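You operate a simulated robot arm through the tools that you are given. There is no shell and no other tool.

You run a simulated robot arm. Do the job below in one go: nothing can be reset, and whatever is moved stays where it is left.

## Task
Clamp the seat in the holder and wax its middle with the orange pad block.
Fine: wax from the open teal tin; put the block back. A coat counts when it lies all over at full strength: go over it till it gets no stronger.

It is judged by the outcome, as a careful person would: the job done as asked, and still so three seconds after it is handed in. It fails if anything else is knocked over, pushed out of place, dropped, spilled or broken.

## Robot
A 7-joint arm with a two-finger parallel gripper, fixed in place. Base frame: the origin is on the floor under the middle of its stand, x ahead of it, y to its left, z up; the work surface is at about z = 0.82. Readings come in m, degrees, newtons and seconds.
It reaches about 1.247 m from its shoulder. Its first joint turns from -132.0 to 132.0 degrees. Payload 3.91 kg.
The tool frame sits at the grasp point between the pads (the TCP): z along the fingers, y along the line on which they close. The tips reach 0.03 m beyond it. Largest opening 0.11 m; finger width 0.02, thickness 0.01; the body of the gripper, 0.048 by 0.112 m, starts 0.055 m behind the TCP.
Orientation is that of the tool frame in the base frame, as [roll, pitch, yaw] about the fixed x, y, z axes, in that order (R = Rz(yaw) Ry(pitch) Rx(roll)). With the fingers straight down and closing along the base's y, the tool's x points along the base's -x, its y along +y and its z along -z.

## Interface
- The arm moves only by the tool drive_tool. Its argument "steps" is a list of rows, each a list of 3 entries, a list of its own where there are three numbers: the shift along the base's x, y, z in units of 400 mm (1.0 is 400 mm), then the turn, a rotation vector about the base's x, y, z in units of 45 degrees (1.0 is 45 degrees), then the finger opening in m, from 0 to 0.11. In form: [[[tx, ty, tz], [rx, ry, rz], gripper], ...]. A call has 1 to 20 rows; each row is the pose to reach, as a shift and turn from the pose commanded when the call began. A call with a number of a shift or a turn outside -1 to 1 is refused whole. Rows are played at 5 a second. More than 0.05 m and 8.6 degrees between two rows, or a gripper value outside its range, and nothing of the call is played. Where a pose cannot be reached the arm comes as near as it can. A force on the tool above 40 N (or 10 N above the force at the start of the call, whichever is more), or a blocked arm, ends the call early, and 0.2 s more pass. The fingers move at their own pace (about 0.108 m/s each) and stop on an object; they squeeze with about 41 N. The grip force told is the motor's: it shows also when the fingers shut on nothing. Time passes only in rows, and 0.2 s behind the last, so rows that repeat a pose let the fingers close. The reply holds the time, the measured pose of the TCP, the force on the tool along the base axes, the opening and the grip force, in the units named above and with some noise, with the torque about the TCP (base axes, N m) and any sound that the robot's microphone picked up, and new pictures: "show" is both (left out), scene, wrist or none.
- Cameras (640 x 400 px; columns grow to the right, rows downward): "scene" is fixed at [0.3994, 0.6503, 1.4381]; the picture's right is [-0.83, 0.55, 0.00], its down [0.53, 0.79, -0.32] and it looks along [-0.18, -0.27, -0.95] (base axes); focal length 214 px, centre (320, 200). "wrist" rides on the gripper at [0.072, 0.017, -0.103] in the tool frame; the picture's right is [-0.23, 0.97, 0.00], its down [-0.76, -0.18, -0.62] and it looks along [-0.61, -0.14, 0.78] (tool axes); focal length 222 px, centre (320, 200). There is no depth. A picture from a camera that has moved, and an enlarged one, comes with that camera's place and axes in the base frame and with its lens.
- zoom(camera, box): a new picture of the part [left, top, right, bottom] of that camera's present view, enlarged. It takes no simulated time.
- job_done(): hands the job in; it is judged then, once.

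Nothing tells you positions but the pictures and the camera data. Unless the task says otherwise, let go and move clear before handing in.

The tools are called after "Emit:" as a command line: name --argument value ..., lists and objects as JSON in quotes. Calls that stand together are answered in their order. drive_tool: Moves the arm, as the interface text tells. Its arguments: {"type":"object","properties":{"steps":{"type":"array","items":{"type":"array"}},"show":{"type":"string","enum":["both","scene","wrist","none"]}},"required":["steps"]} The other tools are called the same way: zoom (camera, box) takes an enlarged picture of a part of a camera's view; job_done () hands the job in.

At the start:

```text
clock: 0.0
position: [0.2144, 0.4796, 1.1368]
tcp_rot: [-179.9, 0.0, 180.0]
force: [0.6, 0.6, 0.1]
torque: [0.0, -0.02, 0.02]
gripper_width: 0.1101
gripper_force: 0.0
```

scene: 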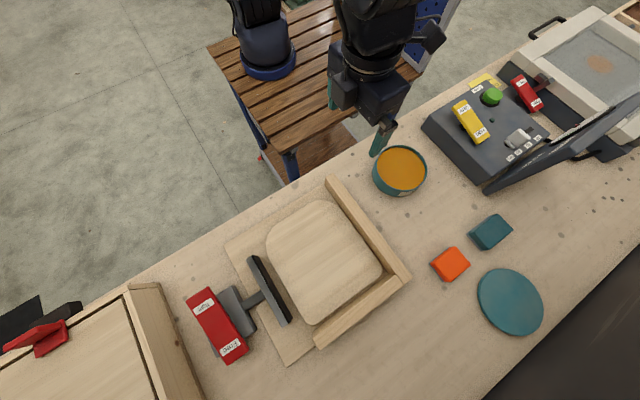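
wrist: 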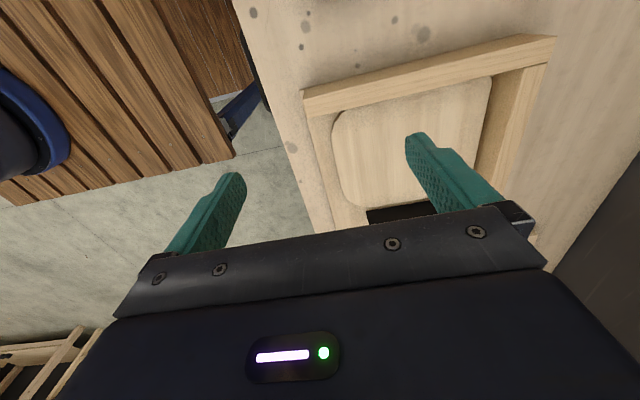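

I see the seat in a wooden corner holder with a red-handled clamp lever, an orange block and a teal block on the bench, a teal tin with orange wax, and its lid. I will zoom in to see the details before moving.

Emit:
zoom --camera "scene" --box '[180, 170, 420, 370]'

Emit:
zoom --camera "scene" --box '[360, 130, 560, 350]'

Emit:
zoom --camera "scene" --box '[180, 270, 300, 380]'

Emit:
zoom --camera "scene" --box '[420, 40, 640, 200]'

```text
2.00 times, centred on (300, 270) of scene
camera zoom: at [0.3994, 0.6503, 1.4381], right [-0.83, 0.55, 0.0], down [0.53, 0.79, -0.32], along [-0.18, -0.27, -0.95], focal length 429 px, centre (360, 60)
```

zoom: 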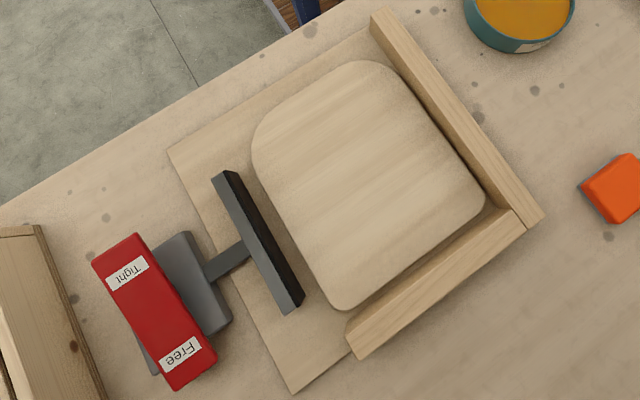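

```text
1.82 times, centred on (460, 240) of scene
camera zoom: at [0.3994, 0.6503, 1.4381], right [-0.83, 0.55, 0.0], down [0.53, 0.79, -0.32], along [-0.18, -0.27, -0.95], focal length 390 px, centre (66, 127)
```

zoom: 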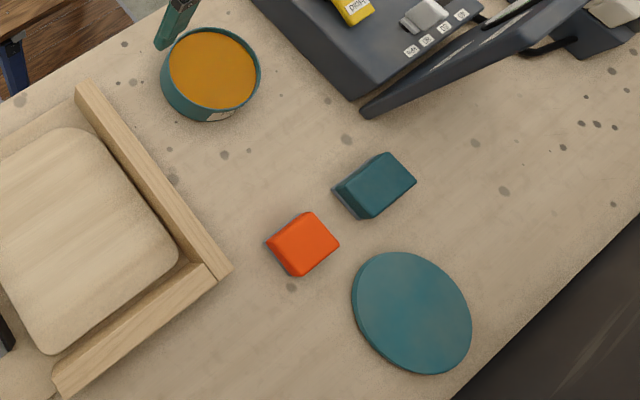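

```text
3.64 times, centred on (240, 325) of scene
camera zoom: at [0.3994, 0.6503, 1.4381], right [-0.83, 0.55, 0.0], down [0.53, 0.79, -0.32], along [-0.18, -0.27, -0.95], focal length 780 px, centre (611, -254)
```

zoom: 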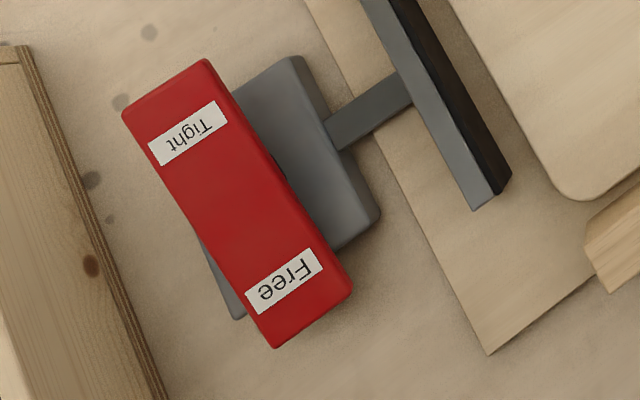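

```text
2.50 times, centred on (530, 120) of scene
camera zoom: at [0.3994, 0.6503, 1.4381], right [-0.83, 0.55, 0.0], down [0.53, 0.79, -0.32], along [-0.18, -0.27, -0.95], focal length 536 px, centre (-205, 400)
```

zoom: 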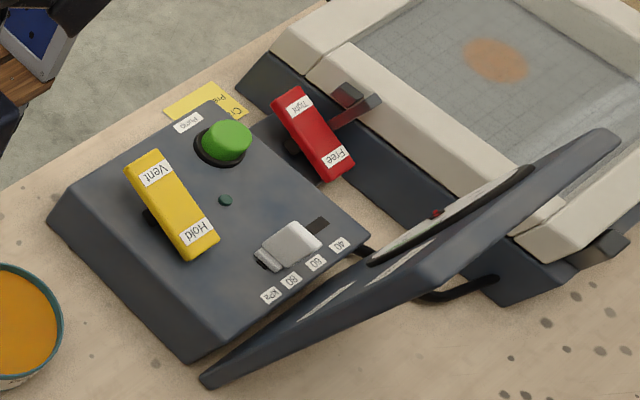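

The seat lies in a corner holder with fences at about x≈0.22 and y≈0.78. The clamp bar is at x≈0.52 and the red Tight/Free lever at about (0.65, 0.62). The wax tin is near (0.03, 0.54) and the orange block near (0.10, 0.82). I will move high above the clamp to look at it with the wrist camera.

Emit:
drive_tool --steps '[[[0.1, 0.03, 0], [0, 0, 0], 0.11], [[0.2, 0.06, 0], [0, 0, 0], 0.11], [[0.3, 0.09, 0], [0, 0, 0], 0.11], [[0.4, 0.12, 0], [0, 0, 0], 0.11], [[0.5, 0.16, 0], [0, 0, 0], 0.11], [[0.6, 0.2, 0], [0, 0, 0], 0.11], [[0.7, 0.24, 0], [0, 0, 0], 0.11], [[0.8, 0.28, 0], [0, 0, 0], 0.11], [[0.9, 0.3, 0], [0, 0, 0], 0.11], [[0.96, 0.3, -0.05], [0, 0, 0], 0.11], [[0.96, 0.3, -0.05], [0, 0, 0], 0.11]]'

```text
clock: 2.4
position: [0.5979, 0.5995, 1.1155]
tcp_rot: [-179.9, 0.0, -180.0]
force: [1.0, -0.7, -0.4]
torque: [-0.02, 0.03, 0.03]
gripper_width: 0.1102
gripper_force: 0.0
camera wrist: at [0.5259, 0.6163, 1.2181], right [0.23, 0.97, 0.0], down [0.76, -0.18, 0.62], along [0.61, -0.14, -0.78], focal length 222 px, centre (320, 200)
```

scene: 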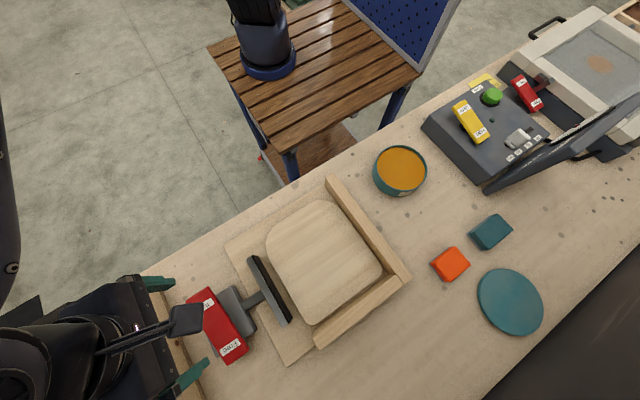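
wrist: 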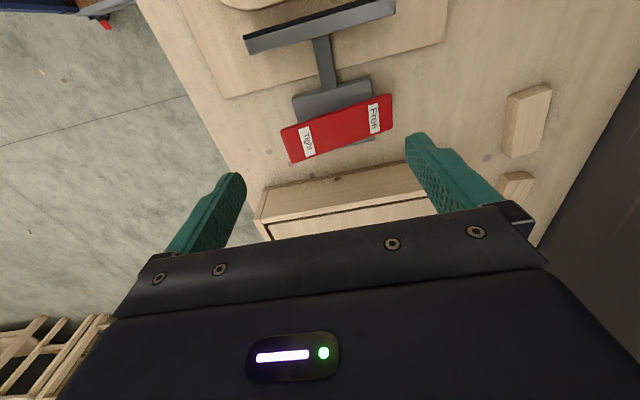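

Emit:
zoom --camera "wrist" --box '[220, 0, 460, 180]'

Emit:
zoom --camera "scene" --box '[360, 130, 560, 350]'

```text
2.22 times, centred on (340, 90) of wrist
camera zoom: at [0.5259, 0.6163, 1.2181], right [0.23, 0.97, 0.0], down [0.76, -0.18, 0.62], along [0.61, -0.14, -0.78], focal length 494 px, centre (276, 444)
```

zoom: 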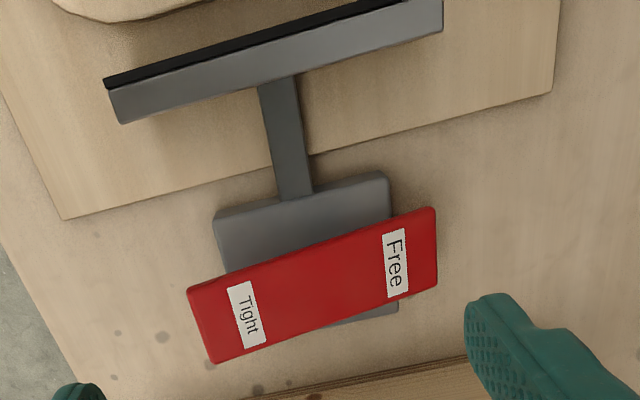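

```text
1.82 times, centred on (460, 240) of scene
camera zoom: at [0.3994, 0.6503, 1.4381], right [-0.83, 0.55, 0.0], down [0.53, 0.79, -0.32], along [-0.18, -0.27, -0.95], focal length 390 px, centre (66, 127)
```

zoom: 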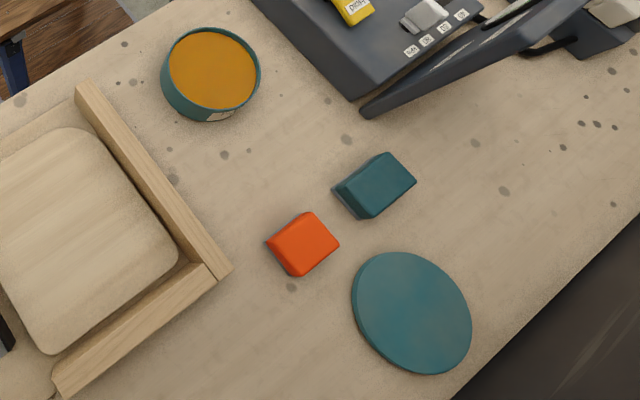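

The clamp is open, with a red rocker plate whose "Tight" end is at y≈0.53–0.55 and whose "Free" end is at y≈0.69. I'll get a lower, more slanting look to see which end is up and how high it stands.

Emit:
drive_tool --steps '[[[-0.02, 0, -0.1], [0, 0, 0], 0.11], [[-0.04, 0, -0.2], [0, 0, 0], 0.11], [[-0.06, 0, -0.28], [0, 0, 0], 0.11], [[-0.06, 0, -0.28], [0, 0, 0], 0.11]]'

```text
clock: 3.4
position: [0.5736, 0.5982, 1.0027]
tcp_rot: [-180.0, -0.1, 179.9]
force: [-0.8, 0.0, -0.3]
torque: [0.0, -0.01, 0.0]
gripper_width: 0.1101
gripper_force: 0.1
camera wrist: at [0.5017, 0.6159, 1.1062], right [0.23, 0.97, 0.0], down [0.76, -0.18, 0.62], along [0.61, -0.14, -0.78], focal length 222 px, centre (320, 200)
```

scene: 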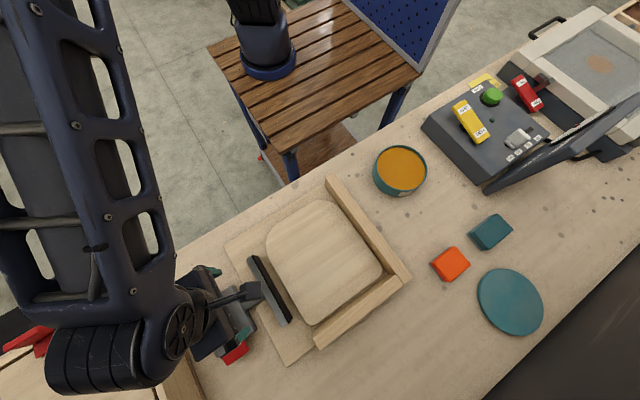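
wrist: 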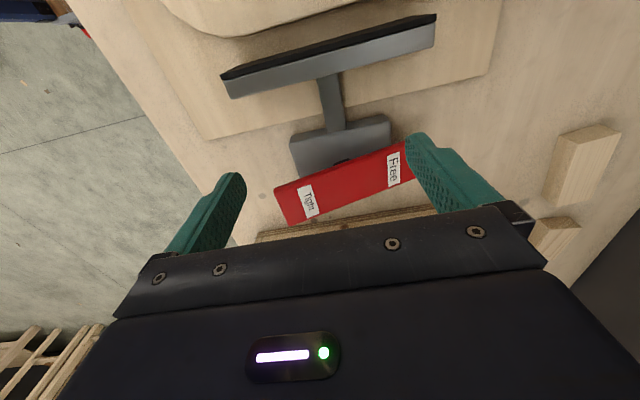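

Emit:
zoom --camera "wrist" --box '[200, 60, 460, 240]'

```text
2.22 times, centred on (330, 150) of wrist
camera zoom: at [0.5017, 0.6159, 1.1062], right [0.23, 0.97, 0.0], down [0.76, -0.18, 0.62], along [0.61, -0.14, -0.78], focal length 494 px, centre (298, 311)
```

zoom: 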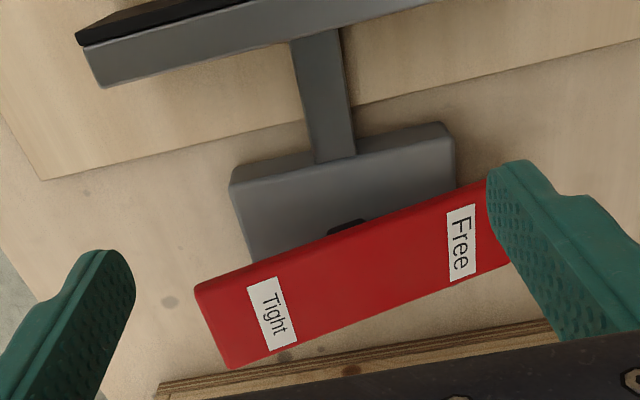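

The Tight end of the rocker is up (z≈0.905) and the Free end is down (z≈0.87), so it needs pressing on the Tight label at about (0.657, 0.55). First I'll look at how the seat lies against the fences.

Emit:
drive_tool --steps '[[[0, 0, 0.1], [0, 0, 0], 0.11], [[-0.08, 0, 0.18], [0, 0, 0], 0.11], [[-0.18, 0, 0.24], [0, 0, 0], 0.11], [[-0.3, 0, 0.26], [0, 0, 0], 0.11], [[-0.42, 0, 0.28], [0, 0, 0], 0.11], [[-0.54, 0, 0.28], [0, 0, 0], 0.11], [[-0.65, 0, 0.28], [0, 0, 0], 0.11], [[-0.76, 0, 0.28], [0, 0, 0], 0.11], [[-0.76, 0, 0.28], [0, 0, 0], 0.11]]'

```text
clock: 5.4
position: [0.2699, 0.5996, 1.1165]
tcp_rot: [179.9, 0.0, 180.0]
force: [-0.9, 0.2, -0.5]
torque: [0.01, 0.0, -0.01]
gripper_width: 0.1099
gripper_force: 0.0
camera wrist: at [0.1982, 0.6164, 1.22], right [0.23, 0.97, 0.0], down [0.76, -0.18, 0.62], along [0.61, -0.14, -0.78], focal length 222 px, centre (320, 200)
```

scene: 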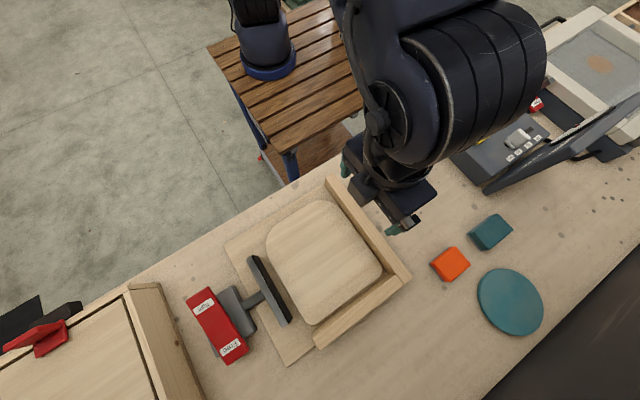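
wrist: 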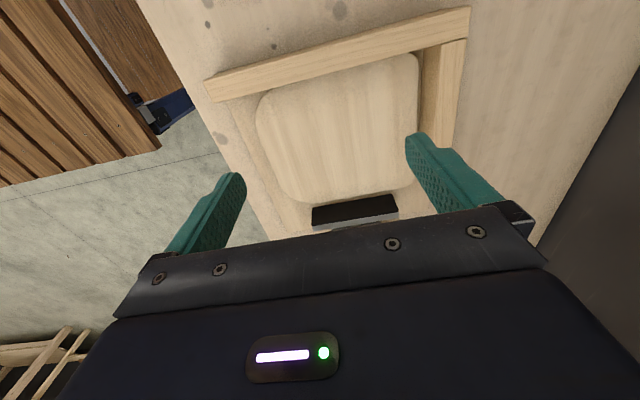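

Emit:
zoom --camera "wrist" --box '[190, 0, 490, 230]'

Emit:
zoom --camera "scene" --box '[230, 170, 420, 370]'

```text
1.74 times, centred on (340, 115) of wrist
camera zoom: at [0.1982, 0.6164, 1.22], right [0.23, 0.97, 0.0], down [0.76, -0.18, 0.62], along [0.61, -0.14, -0.78], focal length 386 px, centre (285, 348)
```

zoom: 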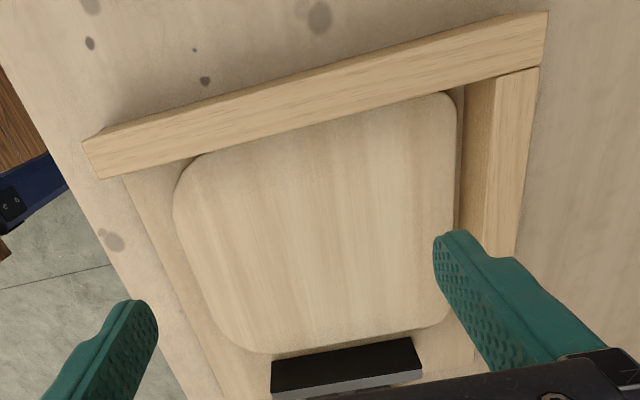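

```text
2.00 times, centred on (325, 270) of scene
camera zoom: at [0.3994, 0.6503, 1.4381], right [-0.83, 0.55, 0.0], down [0.53, 0.79, -0.32], along [-0.18, -0.27, -0.95], focal length 429 px, centre (310, 60)
```

zoom: 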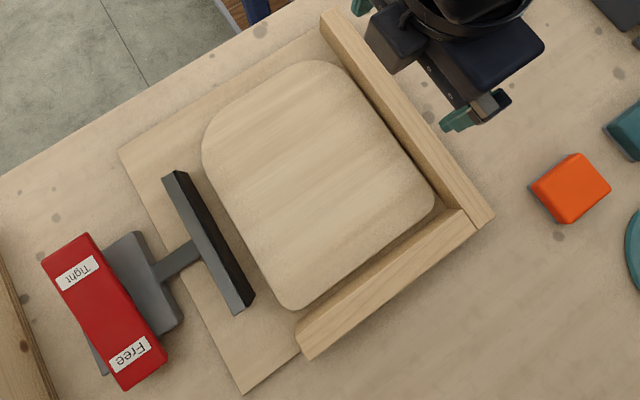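

The seat sits squarely in the holder with hardly a gap to either fence. Now I'll go above the Tight label with closed fingers, ready to press.

Emit:
drive_tool --steps '[[[0.1, -0.02, 0], [0, 0, 0], 0.0], [[0.21, -0.04, 0], [0, 0, 0], 0.0], [[0.32, -0.06, 0], [0, 0, 0], 0.0], [[0.43, -0.08, 0], [0, 0, 0], 0.0], [[0.54, -0.1, 0], [0, 0, 0], 0.0], [[0.65, -0.12, 0], [0, 0, 0], 0.0], [[0.76, -0.13, 0], [0, 0, 0], 0.0], [[0.87, -0.13, 0], [0, 0, 0], 0.0], [[0.965, -0.13, -0.05], [0, 0, 0], 0.0], [[0.965, -0.13, -0.15], [0, 0, 0], 0.0], [[0.965, -0.13, -0.25], [0, 0, 0], 0.0], [[0.965, -0.13, -0.34], [0, 0, 0], 0.0], [[0.965, -0.13, -0.34], [0, 0, 0], 0.0]]'

```text
clock: 8.2
position: [0.6574, 0.5459, 0.9796]
tcp_rot: [-179.9, 0.0, 180.0]
force: [0.9, -0.8, 0.7]
torque: [0.03, -0.01, 0.0]
gripper_width: 0.0002
gripper_force: 37.7
camera wrist: at [0.5854, 0.563, 1.0821], right [0.23, 0.97, 0.0], down [0.76, -0.18, 0.62], along [0.61, -0.14, -0.78], focal length 222 px, centre (320, 200)
```

scene: 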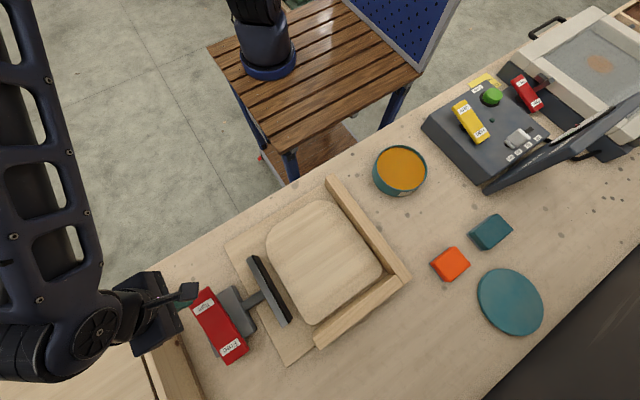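
wrist: 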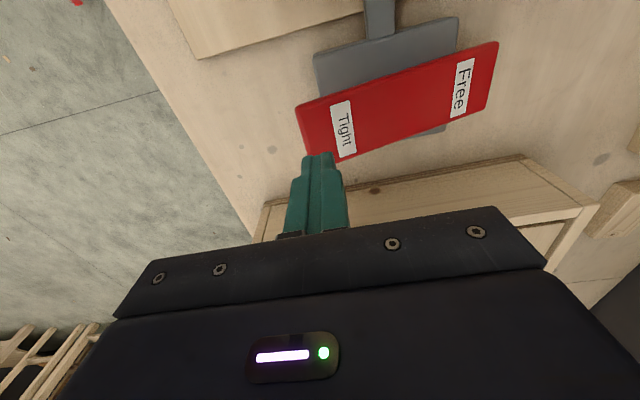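

The fingertips are above the outer edge of the Tight label. I'll shift slightly inward and press down gently, watching the force.

Emit:
drive_tool --steps '[[[0, 0.015, -0.04], [0, 0, 0], 0.0], [[0, 0.015, -0.09], [0, 0, 0], 0.0], [[0, 0.015, -0.11], [0, 0, 0], 0.0], [[0, 0.015, -0.125], [0, 0, 0], 0.0], [[0, 0.015, -0.14], [0, 0, 0], 0.0], [[0, 0.015, -0.155], [0, 0, 0], 0.0], [[0, 0.015, -0.17], [0, 0, 0], 0.0], [[0, 0.015, -0.185], [0, 0, 0], 0.0], [[0, 0.015, -0.2], [0, 0, 0], 0.0], [[0, 0.015, -0.215], [0, 0, 0], 0.0], [[0, 0.015, -0.23], [0, 0, 0], 0.0], [[0, 0.015, -0.245], [0, 0, 0], 0.0]]'

```text
clock: 10.2
position: [0.6567, 0.5529, 0.9067]
tcp_rot: [180.0, 0.2, -179.9]
force: [-12.7, -14.4, 18.4]
torque: [-0.26, 0.34, 0.1]
gripper_width: 0.0
gripper_force: 37.4
stopped in row 10: the force on the tool passed its limit at 50 N (the readings are from after the stop); the commanded pose is now the measured one
camera wrist: at [0.5846, 0.5692, 1.0095], right [0.23, 0.97, 0.0], down [0.76, -0.18, 0.62], along [0.61, -0.14, -0.78], focal length 222 px, centre (320, 200)
```

scene: 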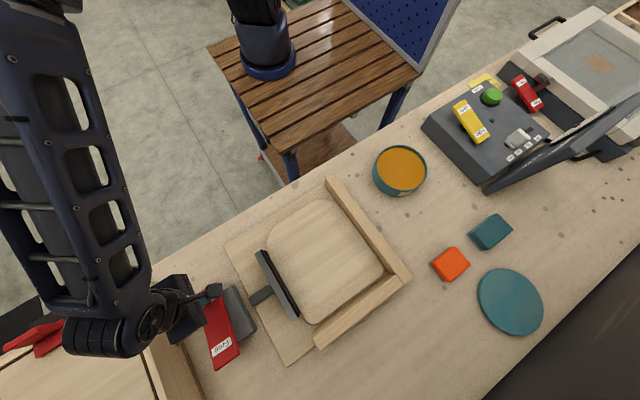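
wrist: 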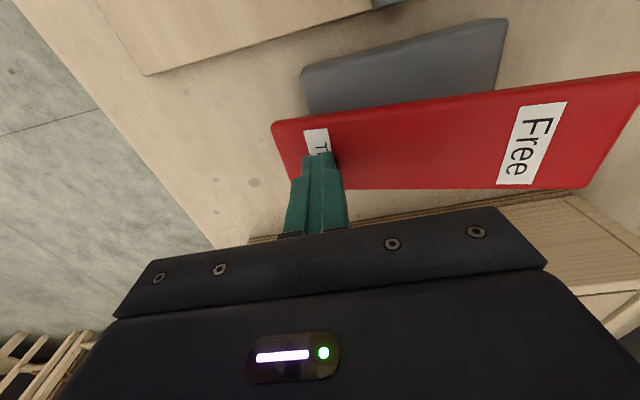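

The clamp bar has moved up to the seat and the Free end has risen. I'll lift off and check that it holds.

Emit:
drive_tool --steps '[[[0, 0, 0.05], [0, 0, 0], 0.0], [[0, 0, 0.15], [0, 0, 0], 0.0], [[0, 0, 0.25], [0, 0, 0], 0.0], [[-0.05, 0, 0.35], [0, 0, 0], 0.05], [[-0.1, 0, 0.45], [0, 0, 0], 0.11], [[-0.2, 0, 0.5], [0, 0, 0], 0.11], [[-0.3, 0, 0.52], [0, 0, 0], 0.11], [[-0.3, 0, 0.52], [0, 0, 0], 0.11]]'

Emit:
zoom --camera "scene" --box '[180, 170, 420, 370]'

Emit:
zoom --camera "wrist" --box '[190, 0, 490, 230]'

```text
clock: 12.0
position: [0.5369, 0.5534, 1.1142]
tcp_rot: [179.9, 0.1, 179.9]
force: [0.6, 0.0, -0.2]
torque: [-0.02, 0.03, 0.04]
gripper_width: 0.11
gripper_force: 0.1
camera wrist: at [0.4644, 0.5704, 1.2162], right [0.23, 0.97, 0.0], down [0.76, -0.18, 0.62], along [0.61, -0.14, -0.78], focal length 222 px, centre (320, 200)
```

scene: 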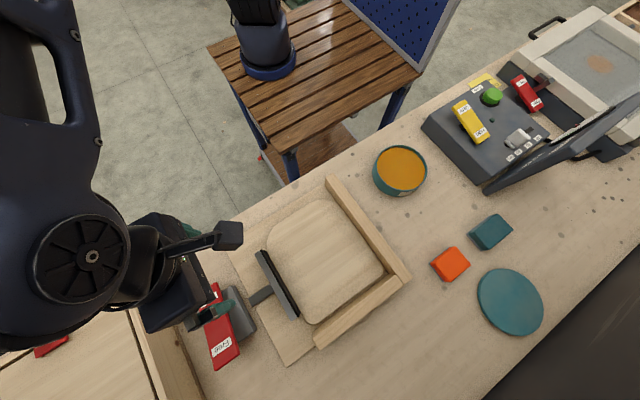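
wrist: 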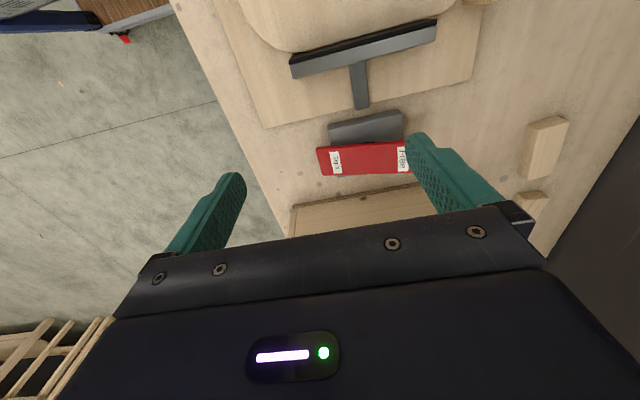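

```text
2.00 times, centred on (300, 270) of scene
camera zoom: at [0.3994, 0.6503, 1.4381], right [-0.83, 0.55, 0.0], down [0.53, 0.79, -0.32], along [-0.18, -0.27, -0.95], focal length 429 px, centre (360, 60)
```

zoom: 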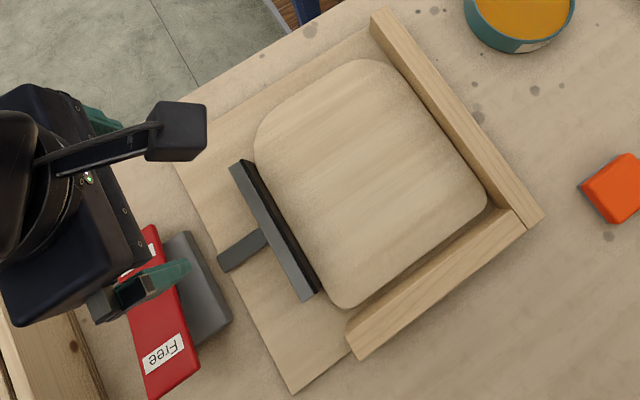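

```text
1.74 times, centred on (340, 115) of wrist
camera zoom: at [0.4644, 0.5704, 1.2162], right [0.23, 0.97, 0.0], down [0.76, -0.18, 0.62], along [0.61, -0.14, -0.78], focal length 386 px, centre (285, 348)
```

zoom: 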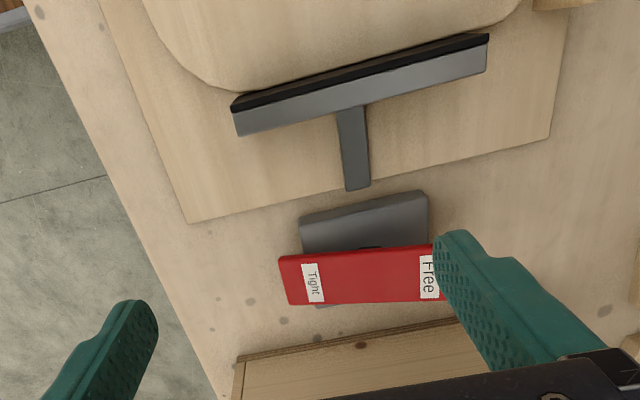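

The clamp holds: the bar is pressed against the seat and the seat is against the fence. Now I'll go over to the orange block near (0.10, 0.82) for a closer look.

Emit:
drive_tool --steps '[[[-0.1, 0.05, 0], [0, 0, 0], 0.11], [[-0.2, 0.1, 0], [0, 0, 0], 0.11], [[-0.3, 0.15, 0], [0, 0, 0], 0.11], [[-0.4, 0.2, 0], [0, 0, 0], 0.11], [[-0.5, 0.25, 0], [0, 0, 0], 0.11], [[-0.6, 0.3, 0], [0, 0, 0], 0.11], [[-0.7, 0.35, 0], [0, 0, 0], 0.11], [[-0.8, 0.4, 0], [0, 0, 0], 0.11], [[-0.9, 0.46, 0], [0, 0, 0], 0.11], [[-1.0, 0.52, 0], [0, 0, 0], 0.11], [[-1.0, 0.6, -0.05], [0, 0, 0], 0.11], [[-1.0, 0.6, -0.12], [0, 0, 0], 0.11], [[-1.0, 0.6, -0.12], [0, 0, 0], 0.11]]'

```text
clock: 14.8
position: [0.1383, 0.7937, 1.0649]
tcp_rot: [179.8, 0.2, 179.8]
force: [0.1, 0.3, -0.6]
torque: [0.0, 0.01, -0.03]
gripper_width: 0.1101
gripper_force: 0.0
camera wrist: at [0.0652, 0.8103, 1.1674], right [0.23, 0.97, 0.0], down [0.76, -0.18, 0.62], along [0.61, -0.14, -0.78], focal length 222 px, centre (320, 200)
```

scene: 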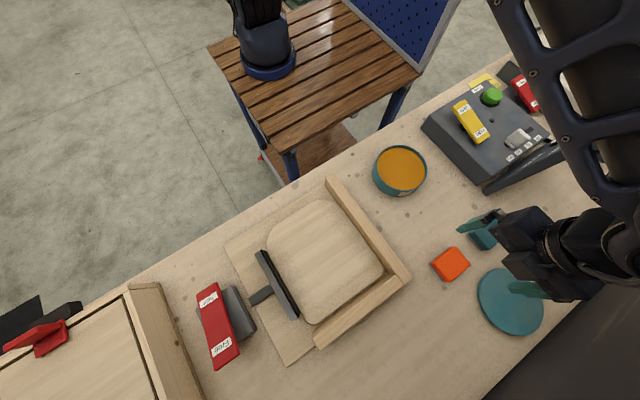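
wrist: 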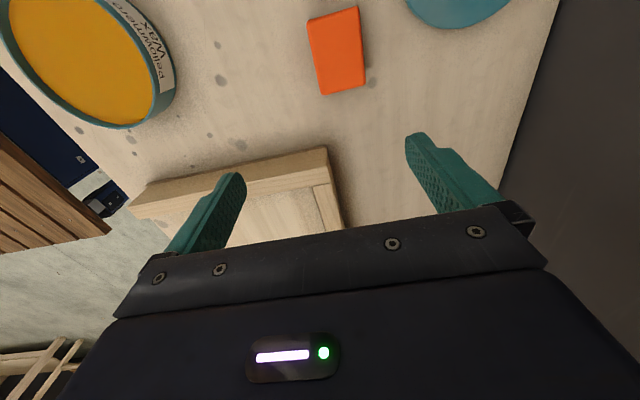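

Emit:
zoom --camera "wrist" --box '[270, 0, 410, 110]'

Emit:
zoom --camera "wrist" --box '[0, 0, 190, 140]'

Emit:
zoom --camera "scene" --box '[415, 220, 495, 300]'

```text
3.64 times, centred on (340, 55) of wrist
camera zoom: at [0.0652, 0.8103, 1.1674], right [0.23, 0.97, 0.0], down [0.76, -0.18, 0.62], along [0.61, -0.14, -0.78], focal length 808 px, centre (247, 727)
```

zoom: 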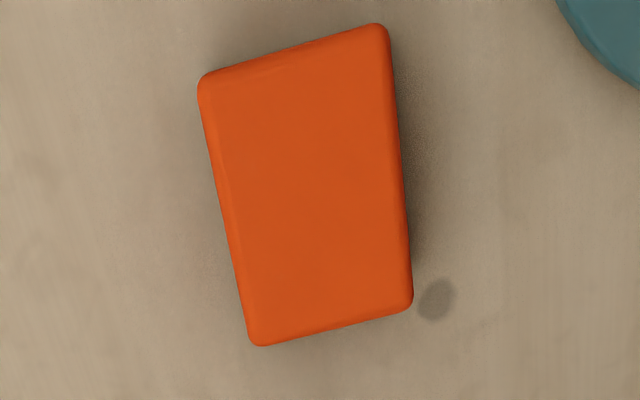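

```text
2.86 times, centred on (95, 70) of wrist
camera zoom: at [0.0652, 0.8103, 1.1674], right [0.23, 0.97, 0.0], down [0.76, -0.18, 0.62], along [0.61, -0.14, -0.78], focal length 635 px, centre (963, 571)
```

zoom: 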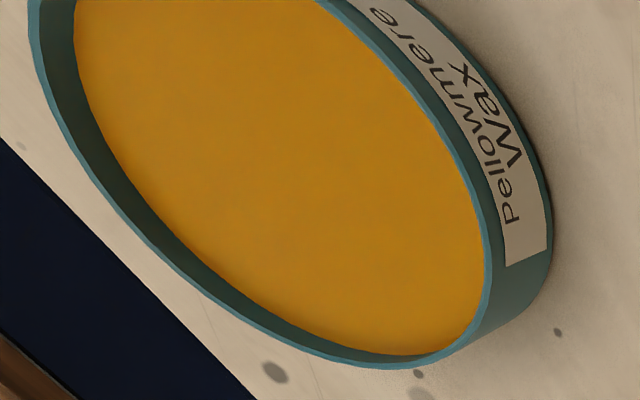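

```text
5.00 times, centred on (455, 260) of scene
camera zoom: at [0.3994, 0.6503, 1.4381], right [-0.83, 0.55, 0.0], down [0.53, 0.79, -0.32], along [-0.18, -0.27, -0.95], focal length 1072 px, centre (-355, -100)
```

zoom: 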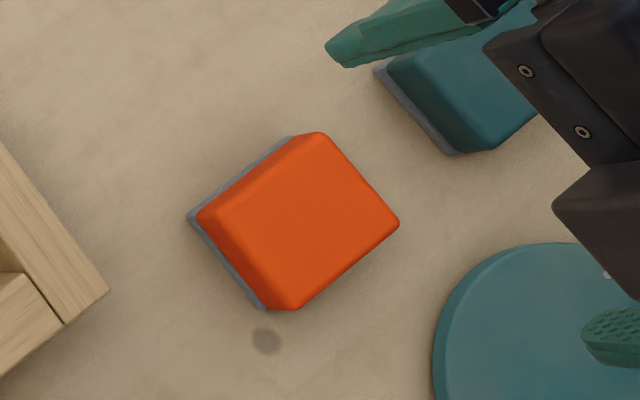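

The orange block's sides run along the base axes: x 0.062–0.136, y 0.797–0.853, top near z≈0.86, with a grey pad underneath. I'll go above it and open to about 0.09, then check the alignment before going down.

Emit:
drive_tool --steps '[[[-0.05, 0.04, -0.08], [0, 0, 0], 0.1], [[-0.094, 0.079, -0.16], [0, 0, 0], 0.09], [[-0.094, 0.079, -0.24], [0, 0, 0], 0.09], [[-0.094, 0.079, -0.3], [0, 0, 0], 0.09], [[-0.094, 0.079, -0.3], [0, 0, 0], 0.09]]'

Emit:
zoom --camera "scene" --box '[400, 180, 560, 330]'

```text
clock: 16.0
position: [0.1006, 0.8247, 0.9447]
tcp_rot: [179.9, 0.1, 179.9]
force: [-0.5, -0.1, -0.1]
torque: [0.03, 0.01, -0.02]
gripper_width: 0.0899
gripper_force: 0.3
camera wrist: at [0.0286, 0.8419, 1.0474], right [0.23, 0.97, 0.0], down [0.76, -0.18, 0.62], along [0.61, -0.14, -0.78], focal length 222 px, centre (320, 200)
```

scene: 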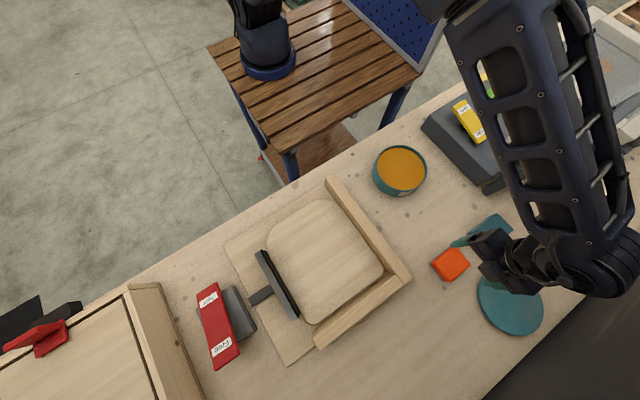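
wrist: 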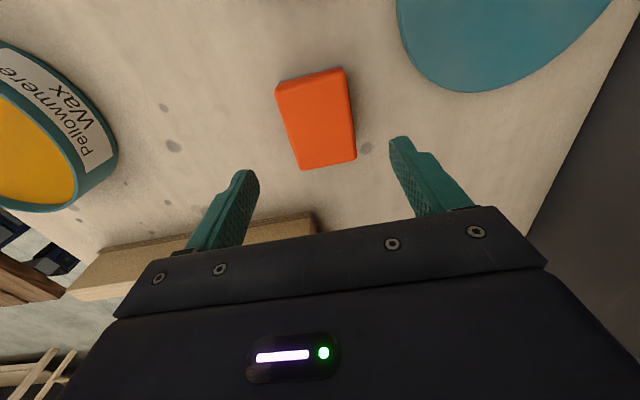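

```text
2.67 times, centred on (480, 255) of scene
camera zoom: at [0.3994, 0.6503, 1.4381], right [-0.83, 0.55, 0.0], down [0.53, 0.79, -0.32], along [-0.18, -0.27, -0.95], focal length 572 px, centre (-107, 53)
```

zoom: 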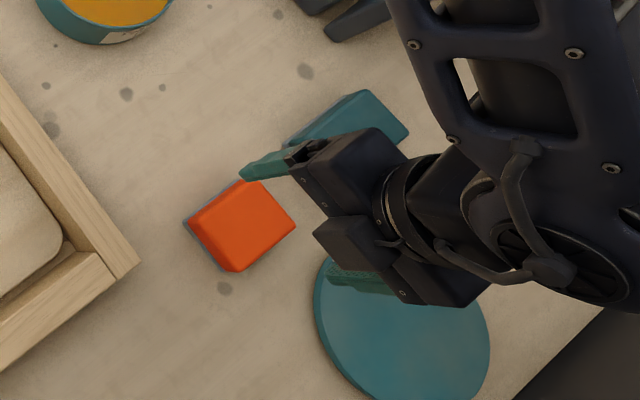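

Emit:
zoom --camera "wrist" --box '[250, 50, 380, 180]'

```text
3.08 times, centred on (315, 115) of wrist
camera zoom: at [0.0286, 0.8419, 1.0474], right [0.23, 0.97, 0.0], down [0.76, -0.18, 0.62], along [0.61, -0.14, -0.78], focal length 684 px, centre (335, 462)
```

zoom: 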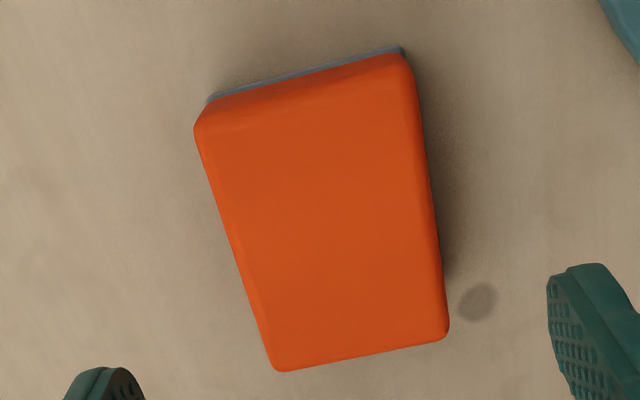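

The grip line is centred on the block (block centre ≈ (0.101, 0.825), top ≈ 0.85). I'll descend to z≈0.86 so the tips stay above the grey pad, and close.

Emit:
drive_tool --steps '[[[0, 0, -0.08], [0, 0, 0], 0.09], [[0, 0, -0.16], [0, 0, 0], 0.09], [[0, 0, -0.217], [0, 0, 0], 0.09], [[0, 0, -0.217], [0, 0, 0], 0.09], [[0, 0, -0.217], [0, 0, 0], 0.04], [[0, 0, -0.217], [0, 0, 0], 0.04], [[0, 0, -0.217], [0, 0, 0], 0.04], [[0, 0, -0.217], [0, 0, 0], 0.04]]'

Emit:
zoom --camera "wrist" --box '[200, 20, 460, 240]'

```text
clock: 17.8
position: [0.1008, 0.8263, 0.8585]
tcp_rot: [179.9, 0.2, 179.9]
force: [-0.1, -0.8, -0.7]
torque: [0.0, -0.02, 0.02]
gripper_width: 0.0595
gripper_force: 41.2
camera wrist: at [0.0281, 0.8423, 0.961], right [0.23, 0.97, 0.0], down [0.76, -0.18, 0.62], along [0.61, -0.14, -0.78], focal length 222 px, centre (320, 200)
```

scene: 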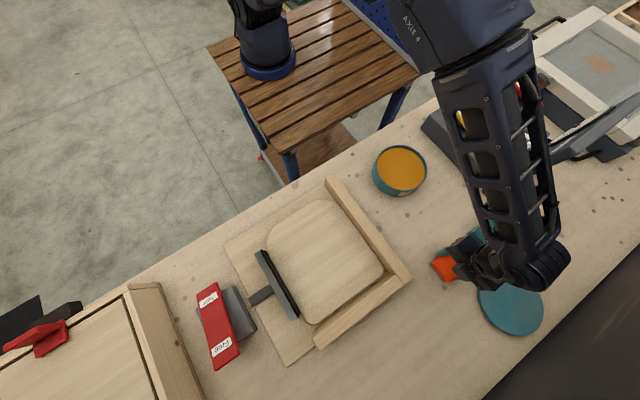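
wrist: 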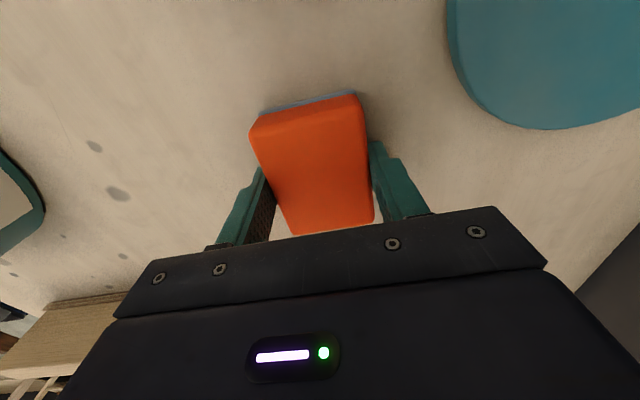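

```text
1.82 times, centred on (330, 130) of wrist
camera zoom: at [0.0281, 0.8423, 0.961], right [0.23, 0.97, 0.0], down [0.76, -0.18, 0.62], along [0.61, -0.14, -0.78], focal length 404 px, centre (302, 327)
```

zoom: 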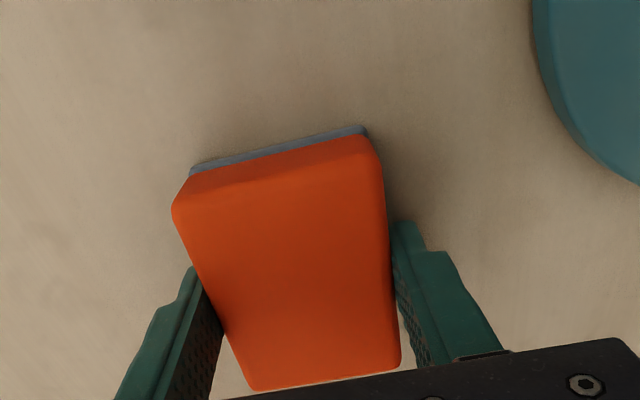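

The block is held (0.0595 m wide). I'll lift it straight up and carry it over to the tin, hovering high to measure the tin.

Emit:
drive_tool --steps '[[[0, 0, 0.05], [0, 0, 0], 0.04], [[0, 0, 0.15], [0, 0, 0], 0.04], [[0, 0, 0.25], [0, 0, 0], 0.04], [[0, 0, 0.35], [0, 0, 0], 0.04], [[-0.02, -0.06, 0.43], [0, 0, 0], 0.04], [[-0.05, -0.16, 0.45], [0, 0, 0], 0.04], [[-0.08, -0.27, 0.45], [0, 0, 0], 0.04], [[-0.1, -0.38, 0.45], [0, 0, 0], 0.04], [[-0.12, -0.49, 0.45], [0, 0, 0], 0.04], [[-0.14, -0.6, 0.45], [0, 0, 0], 0.04], [[-0.155, -0.686, 0.45], [0, 0, 0], 0.04], [[-0.155, -0.686, 0.45], [0, 0, 0], 0.04]]'

Emit:
zoom --camera "wrist" --box '[180, 0, 480, 240]'

Emit:
zoom --camera "scene" --box '[340, 120, 480, 220]'

```text
clock: 20.4
position: [0.0382, 0.5508, 1.0386]
tcp_rot: [179.9, 0.2, 179.9]
force: [0.3, 0.3, -0.5]
torque: [-0.01, -0.01, 0.02]
gripper_width: 0.0401
gripper_force: 0.1
camera wrist: at [-0.0345, 0.5664, 1.1402], right [0.23, 0.97, 0.0], down [0.76, -0.18, 0.62], along [0.61, -0.14, -0.78], focal length 222 px, centre (320, 200)
```

scene: 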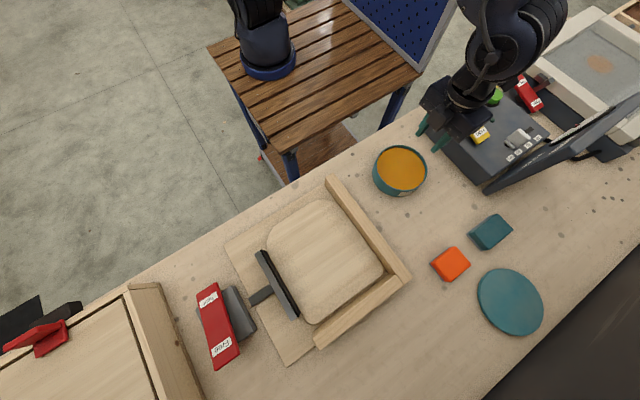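
wrist: 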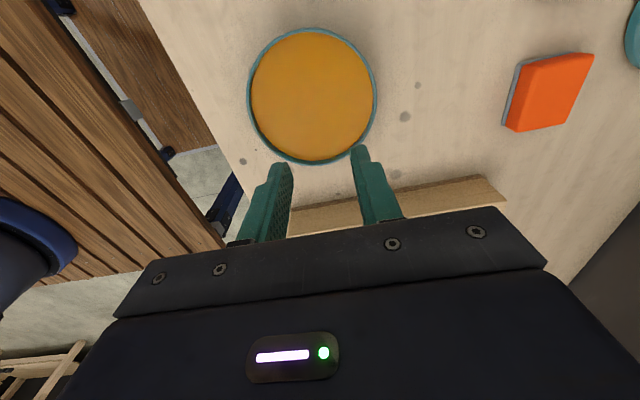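

```text
1.67 times, centred on (330, 120) of wrist
camera zoom: at [-0.0345, 0.5664, 1.1402], right [0.23, 0.97, 0.0], down [0.76, -0.18, 0.62], along [0.61, -0.14, -0.78], focal length 370 px, centre (303, 333)
```

zoom: 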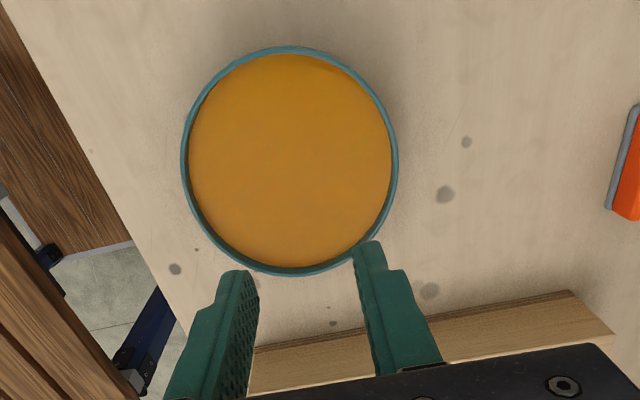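

```text
4.00 times, centred on (410, 170) of scene
camera zoom: at [0.3994, 0.6503, 1.4381], right [-0.83, 0.55, 0.0], down [0.53, 0.79, -0.32], along [-0.18, -0.27, -0.95], focal length 858 px, centre (-40, 320)
```

zoom: 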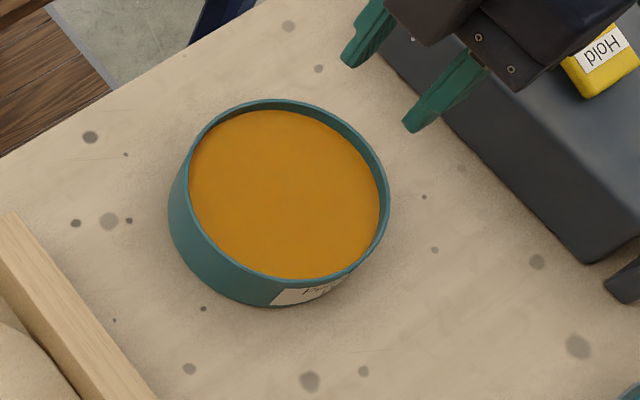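

The block slipped out of the fingers and still stands at its place; the grip was too high or the sides slope. I'll look at the block from here, which is a side view.

Emit:
zoom --camera "wrist" --box '[490, 30, 620, 150]'

Emit:
zoom --camera "scene" --box '[415, 220, 495, 300]'

```text
3.33 times, centred on (555, 90) of wrist
camera zoom: at [-0.0345, 0.5664, 1.1402], right [0.23, 0.97, 0.0], down [0.76, -0.18, 0.62], along [0.61, -0.14, -0.78], focal length 740 px, centre (-463, 567)
```

zoom: 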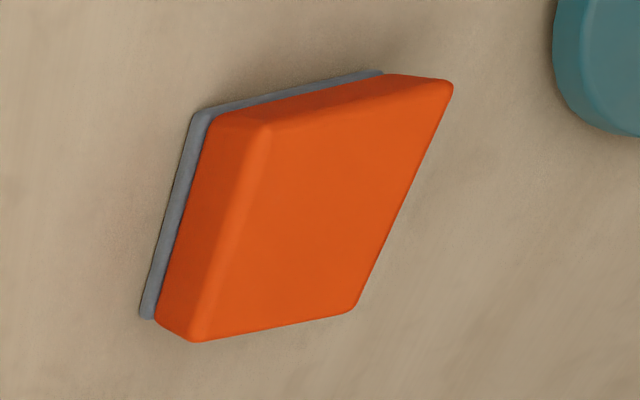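

```text
5.00 times, centred on (455, 260) of scene
camera zoom: at [0.3994, 0.6503, 1.4381], right [-0.83, 0.55, 0.0], down [0.53, 0.79, -0.32], along [-0.18, -0.27, -0.95], focal length 1072 px, centre (-355, -100)
```

zoom: 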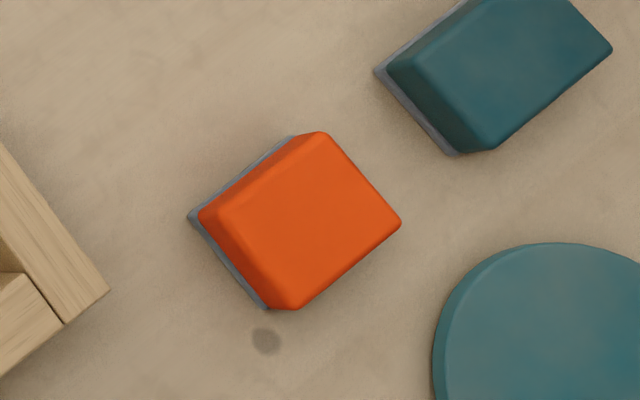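

The block is unmoved and upright, with near-vertical sides about 34 mm tall. The tin's centre is about (0.036, 0.539) with a radius of 0.075. I'll go back, grip lower on the block and lift slowly.

Emit:
drive_tool --steps '[[[0.02, 0.1, 0], [0, 0, 0], 0.09], [[0.05, 0.21, 0], [0, 0, 0], 0.09], [[0.08, 0.32, 0], [0, 0, 0], 0.09], [[0.1, 0.43, 0], [0, 0, 0], 0.09], [[0.13, 0.54, 0], [0, 0, 0], 0.09], [[0.15, 0.65, 0], [0, 0, 0], 0.09], [[0.1585, 0.687, -0.08], [0, 0, 0], 0.09], [[0.1585, 0.687, -0.18], [0, 0, 0], 0.09], [[0.1585, 0.687, -0.225], [0, 0, 0], 0.09], [[0.1585, 0.687, -0.225], [0, 0, 0], 0.09]]'

Emit:
zoom --camera "wrist" --box '[200, 40, 460, 240]'

```text
clock: 22.6
position: [0.1012, 0.8258, 0.9469]
tcp_rot: [179.9, 0.2, 180.0]
force: [-0.1, 0.2, 0.0]
torque: [0.01, -0.04, -0.01]
gripper_width: 0.0902
gripper_force: 0.1
camera wrist: at [0.0291, 0.8421, 1.0498], right [0.23, 0.97, 0.0], down [0.76, -0.18, 0.62], along [0.61, -0.14, -0.78], focal length 222 px, centre (320, 200)
```

scene: 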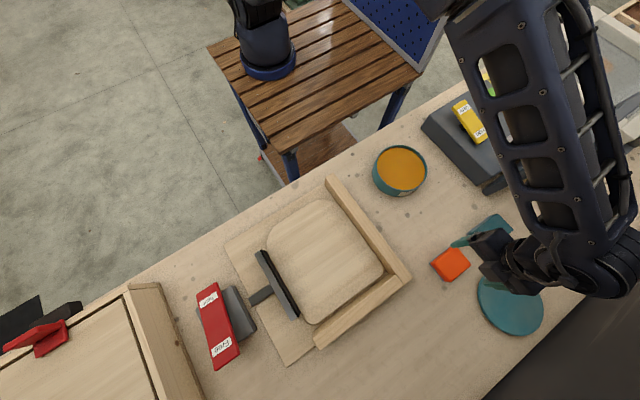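
wrist: 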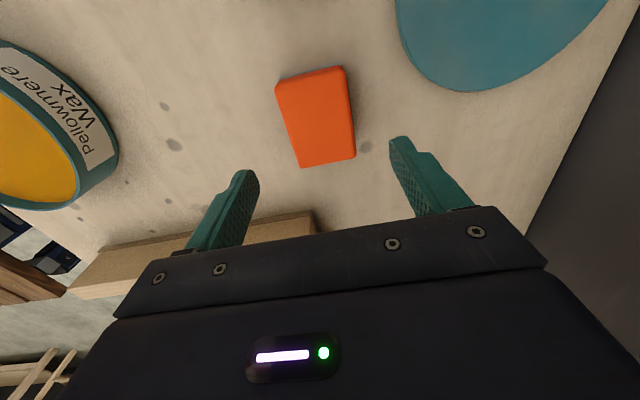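

```text
2.00 times, centred on (330, 140) of wrist
camera zoom: at [0.0291, 0.8421, 1.0498], right [0.23, 0.97, 0.0], down [0.76, -0.18, 0.62], along [0.61, -0.14, -0.78], focal length 444 px, centre (300, 320)
```

zoom: 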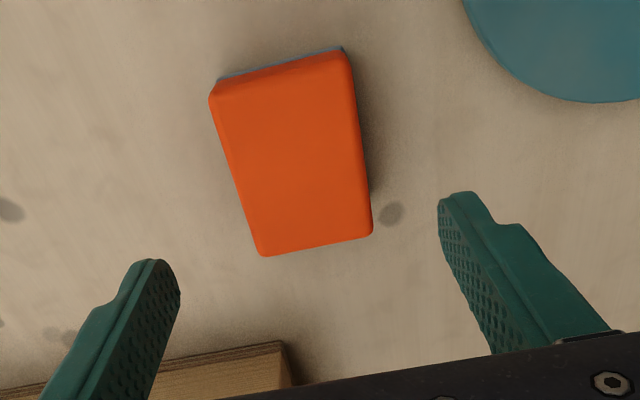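

Emit:
drive_tool --steps '[[[0, 0, -0.08], [0, 0, 0], 0.09], [[0, 0, -0.16], [0, 0, 0], 0.09], [[0, 0, -0.21], [0, 0, 0], 0.09], [[0, 0, -0.23], [0, 0, 0], 0.09], [[0, 0, -0.24], [0, 0, 0], 0.09], [[0, 0, -0.24], [0, 0, 0], 0.09], [[0, 0, -0.24], [0, 0, 0], 0.02], [[0, 0, -0.24], [0, 0, 0], 0.02], [[0, 0, -0.24], [0, 0, 0], 0.02], [[0, 0, -0.24], [0, 0, 0], 0.02], [[0, 0, -0.235], [0, 0, 0], 0.02], [[0, 0, -0.225], [0, 0, 0], 0.02], [[0, 0, -0.215], [0, 0, 0], 0.02], [[0, 0, -0.205], [0, 0, 0], 0.02]]'

Emit:
zoom --camera "wrist" --box '[200, 40, 460, 240]'

```text
clock: 25.6
position: [0.1014, 0.8247, 0.8654]
tcp_rot: [179.8, 0.0, -180.0]
force: [0.4, 0.5, -1.7]
torque: [0.0, 0.0, 0.02]
gripper_width: 0.0594
gripper_force: 40.1
camera wrist: at [0.0293, 0.8422, 0.9695], right [0.23, 0.97, 0.0], down [0.76, -0.18, 0.62], along [0.61, -0.14, -0.78], focal length 222 px, centre (320, 200)
```

scene: 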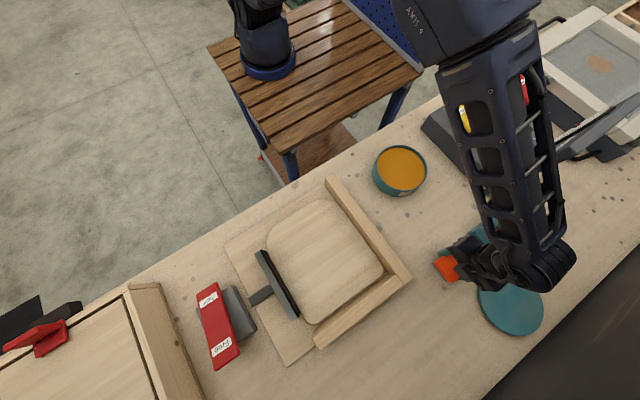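
wrist: 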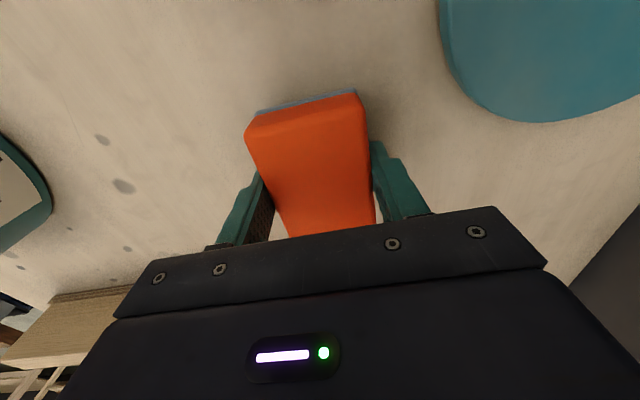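

```text
2.00 times, centred on (330, 140) of wrist
camera zoom: at [0.0293, 0.8422, 0.9695], right [0.23, 0.97, 0.0], down [0.76, -0.18, 0.62], along [0.61, -0.14, -0.78], focal length 444 px, centre (300, 320)
```

zoom: 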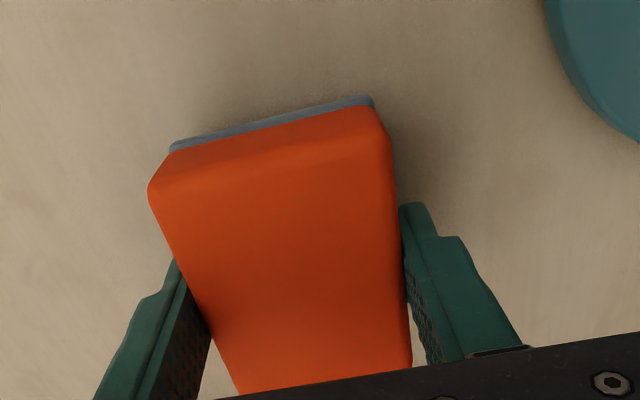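

It holds now and the block has come up with the fingers. I'll continue lifting slowly and check again.

Emit:
drive_tool --steps '[[[0, 0, 0.02], [0, 0, 0], 0.02], [[0, 0, 0.05], [0, 0, 0], 0.02], [[0, 0, 0.09], [0, 0, 0], 0.02], [[0, 0, 0.13], [0, 0, 0], 0.02], [[0, 0, 0.17], [0, 0, 0], 0.02], [[0, 0, 0.21], [0, 0, 0], 0.02], [[0, 0, 0.24], [0, 0, 0], 0.02], [[0, 0, 0.24], [0, 0, 0], 0.02]]'

Emit:
zoom --camera "wrist" --box '[200, 40, 460, 240]'

```text
clock: 27.4
position: [0.102, 0.8242, 0.9621]
tcp_rot: [179.9, 0.2, 179.8]
force: [0.2, -0.2, -1.0]
torque: [0.03, 0.01, -0.02]
gripper_width: 0.0597
gripper_force: 41.0
camera wrist: at [0.0293, 0.8412, 1.065], right [0.23, 0.97, 0.0], down [0.76, -0.18, 0.62], along [0.61, -0.14, -0.78], focal length 222 px, centre (320, 200)
```

scene: 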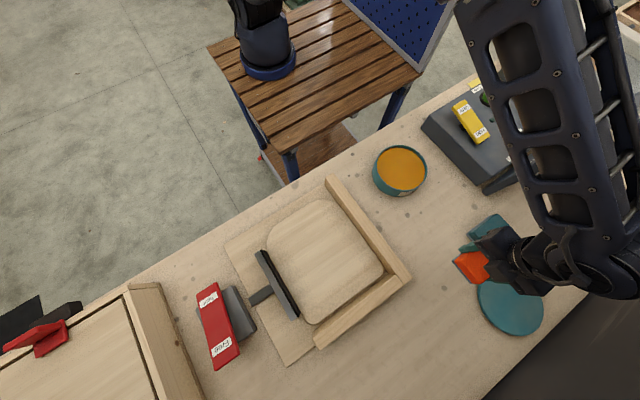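
wrist: 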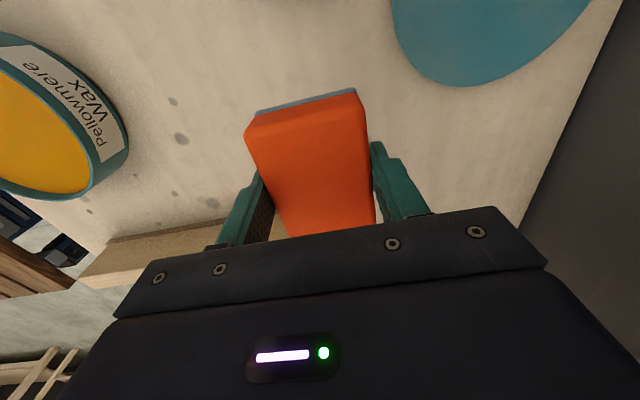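

```text
2.00 times, centred on (330, 140) of wrist
camera zoom: at [0.0293, 0.8412, 1.065], right [0.23, 0.97, 0.0], down [0.76, -0.18, 0.62], along [0.61, -0.14, -0.78], focal length 444 px, centre (300, 320)
```

zoom: 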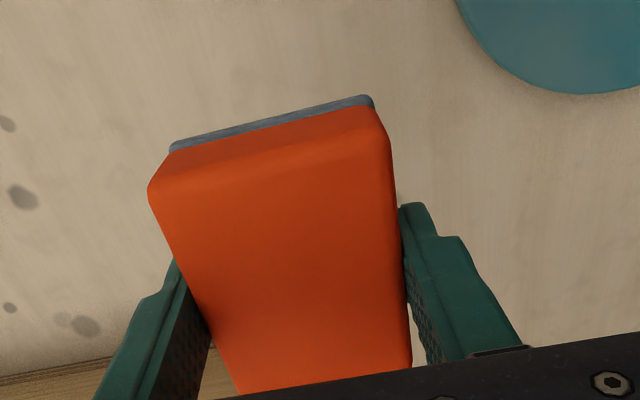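

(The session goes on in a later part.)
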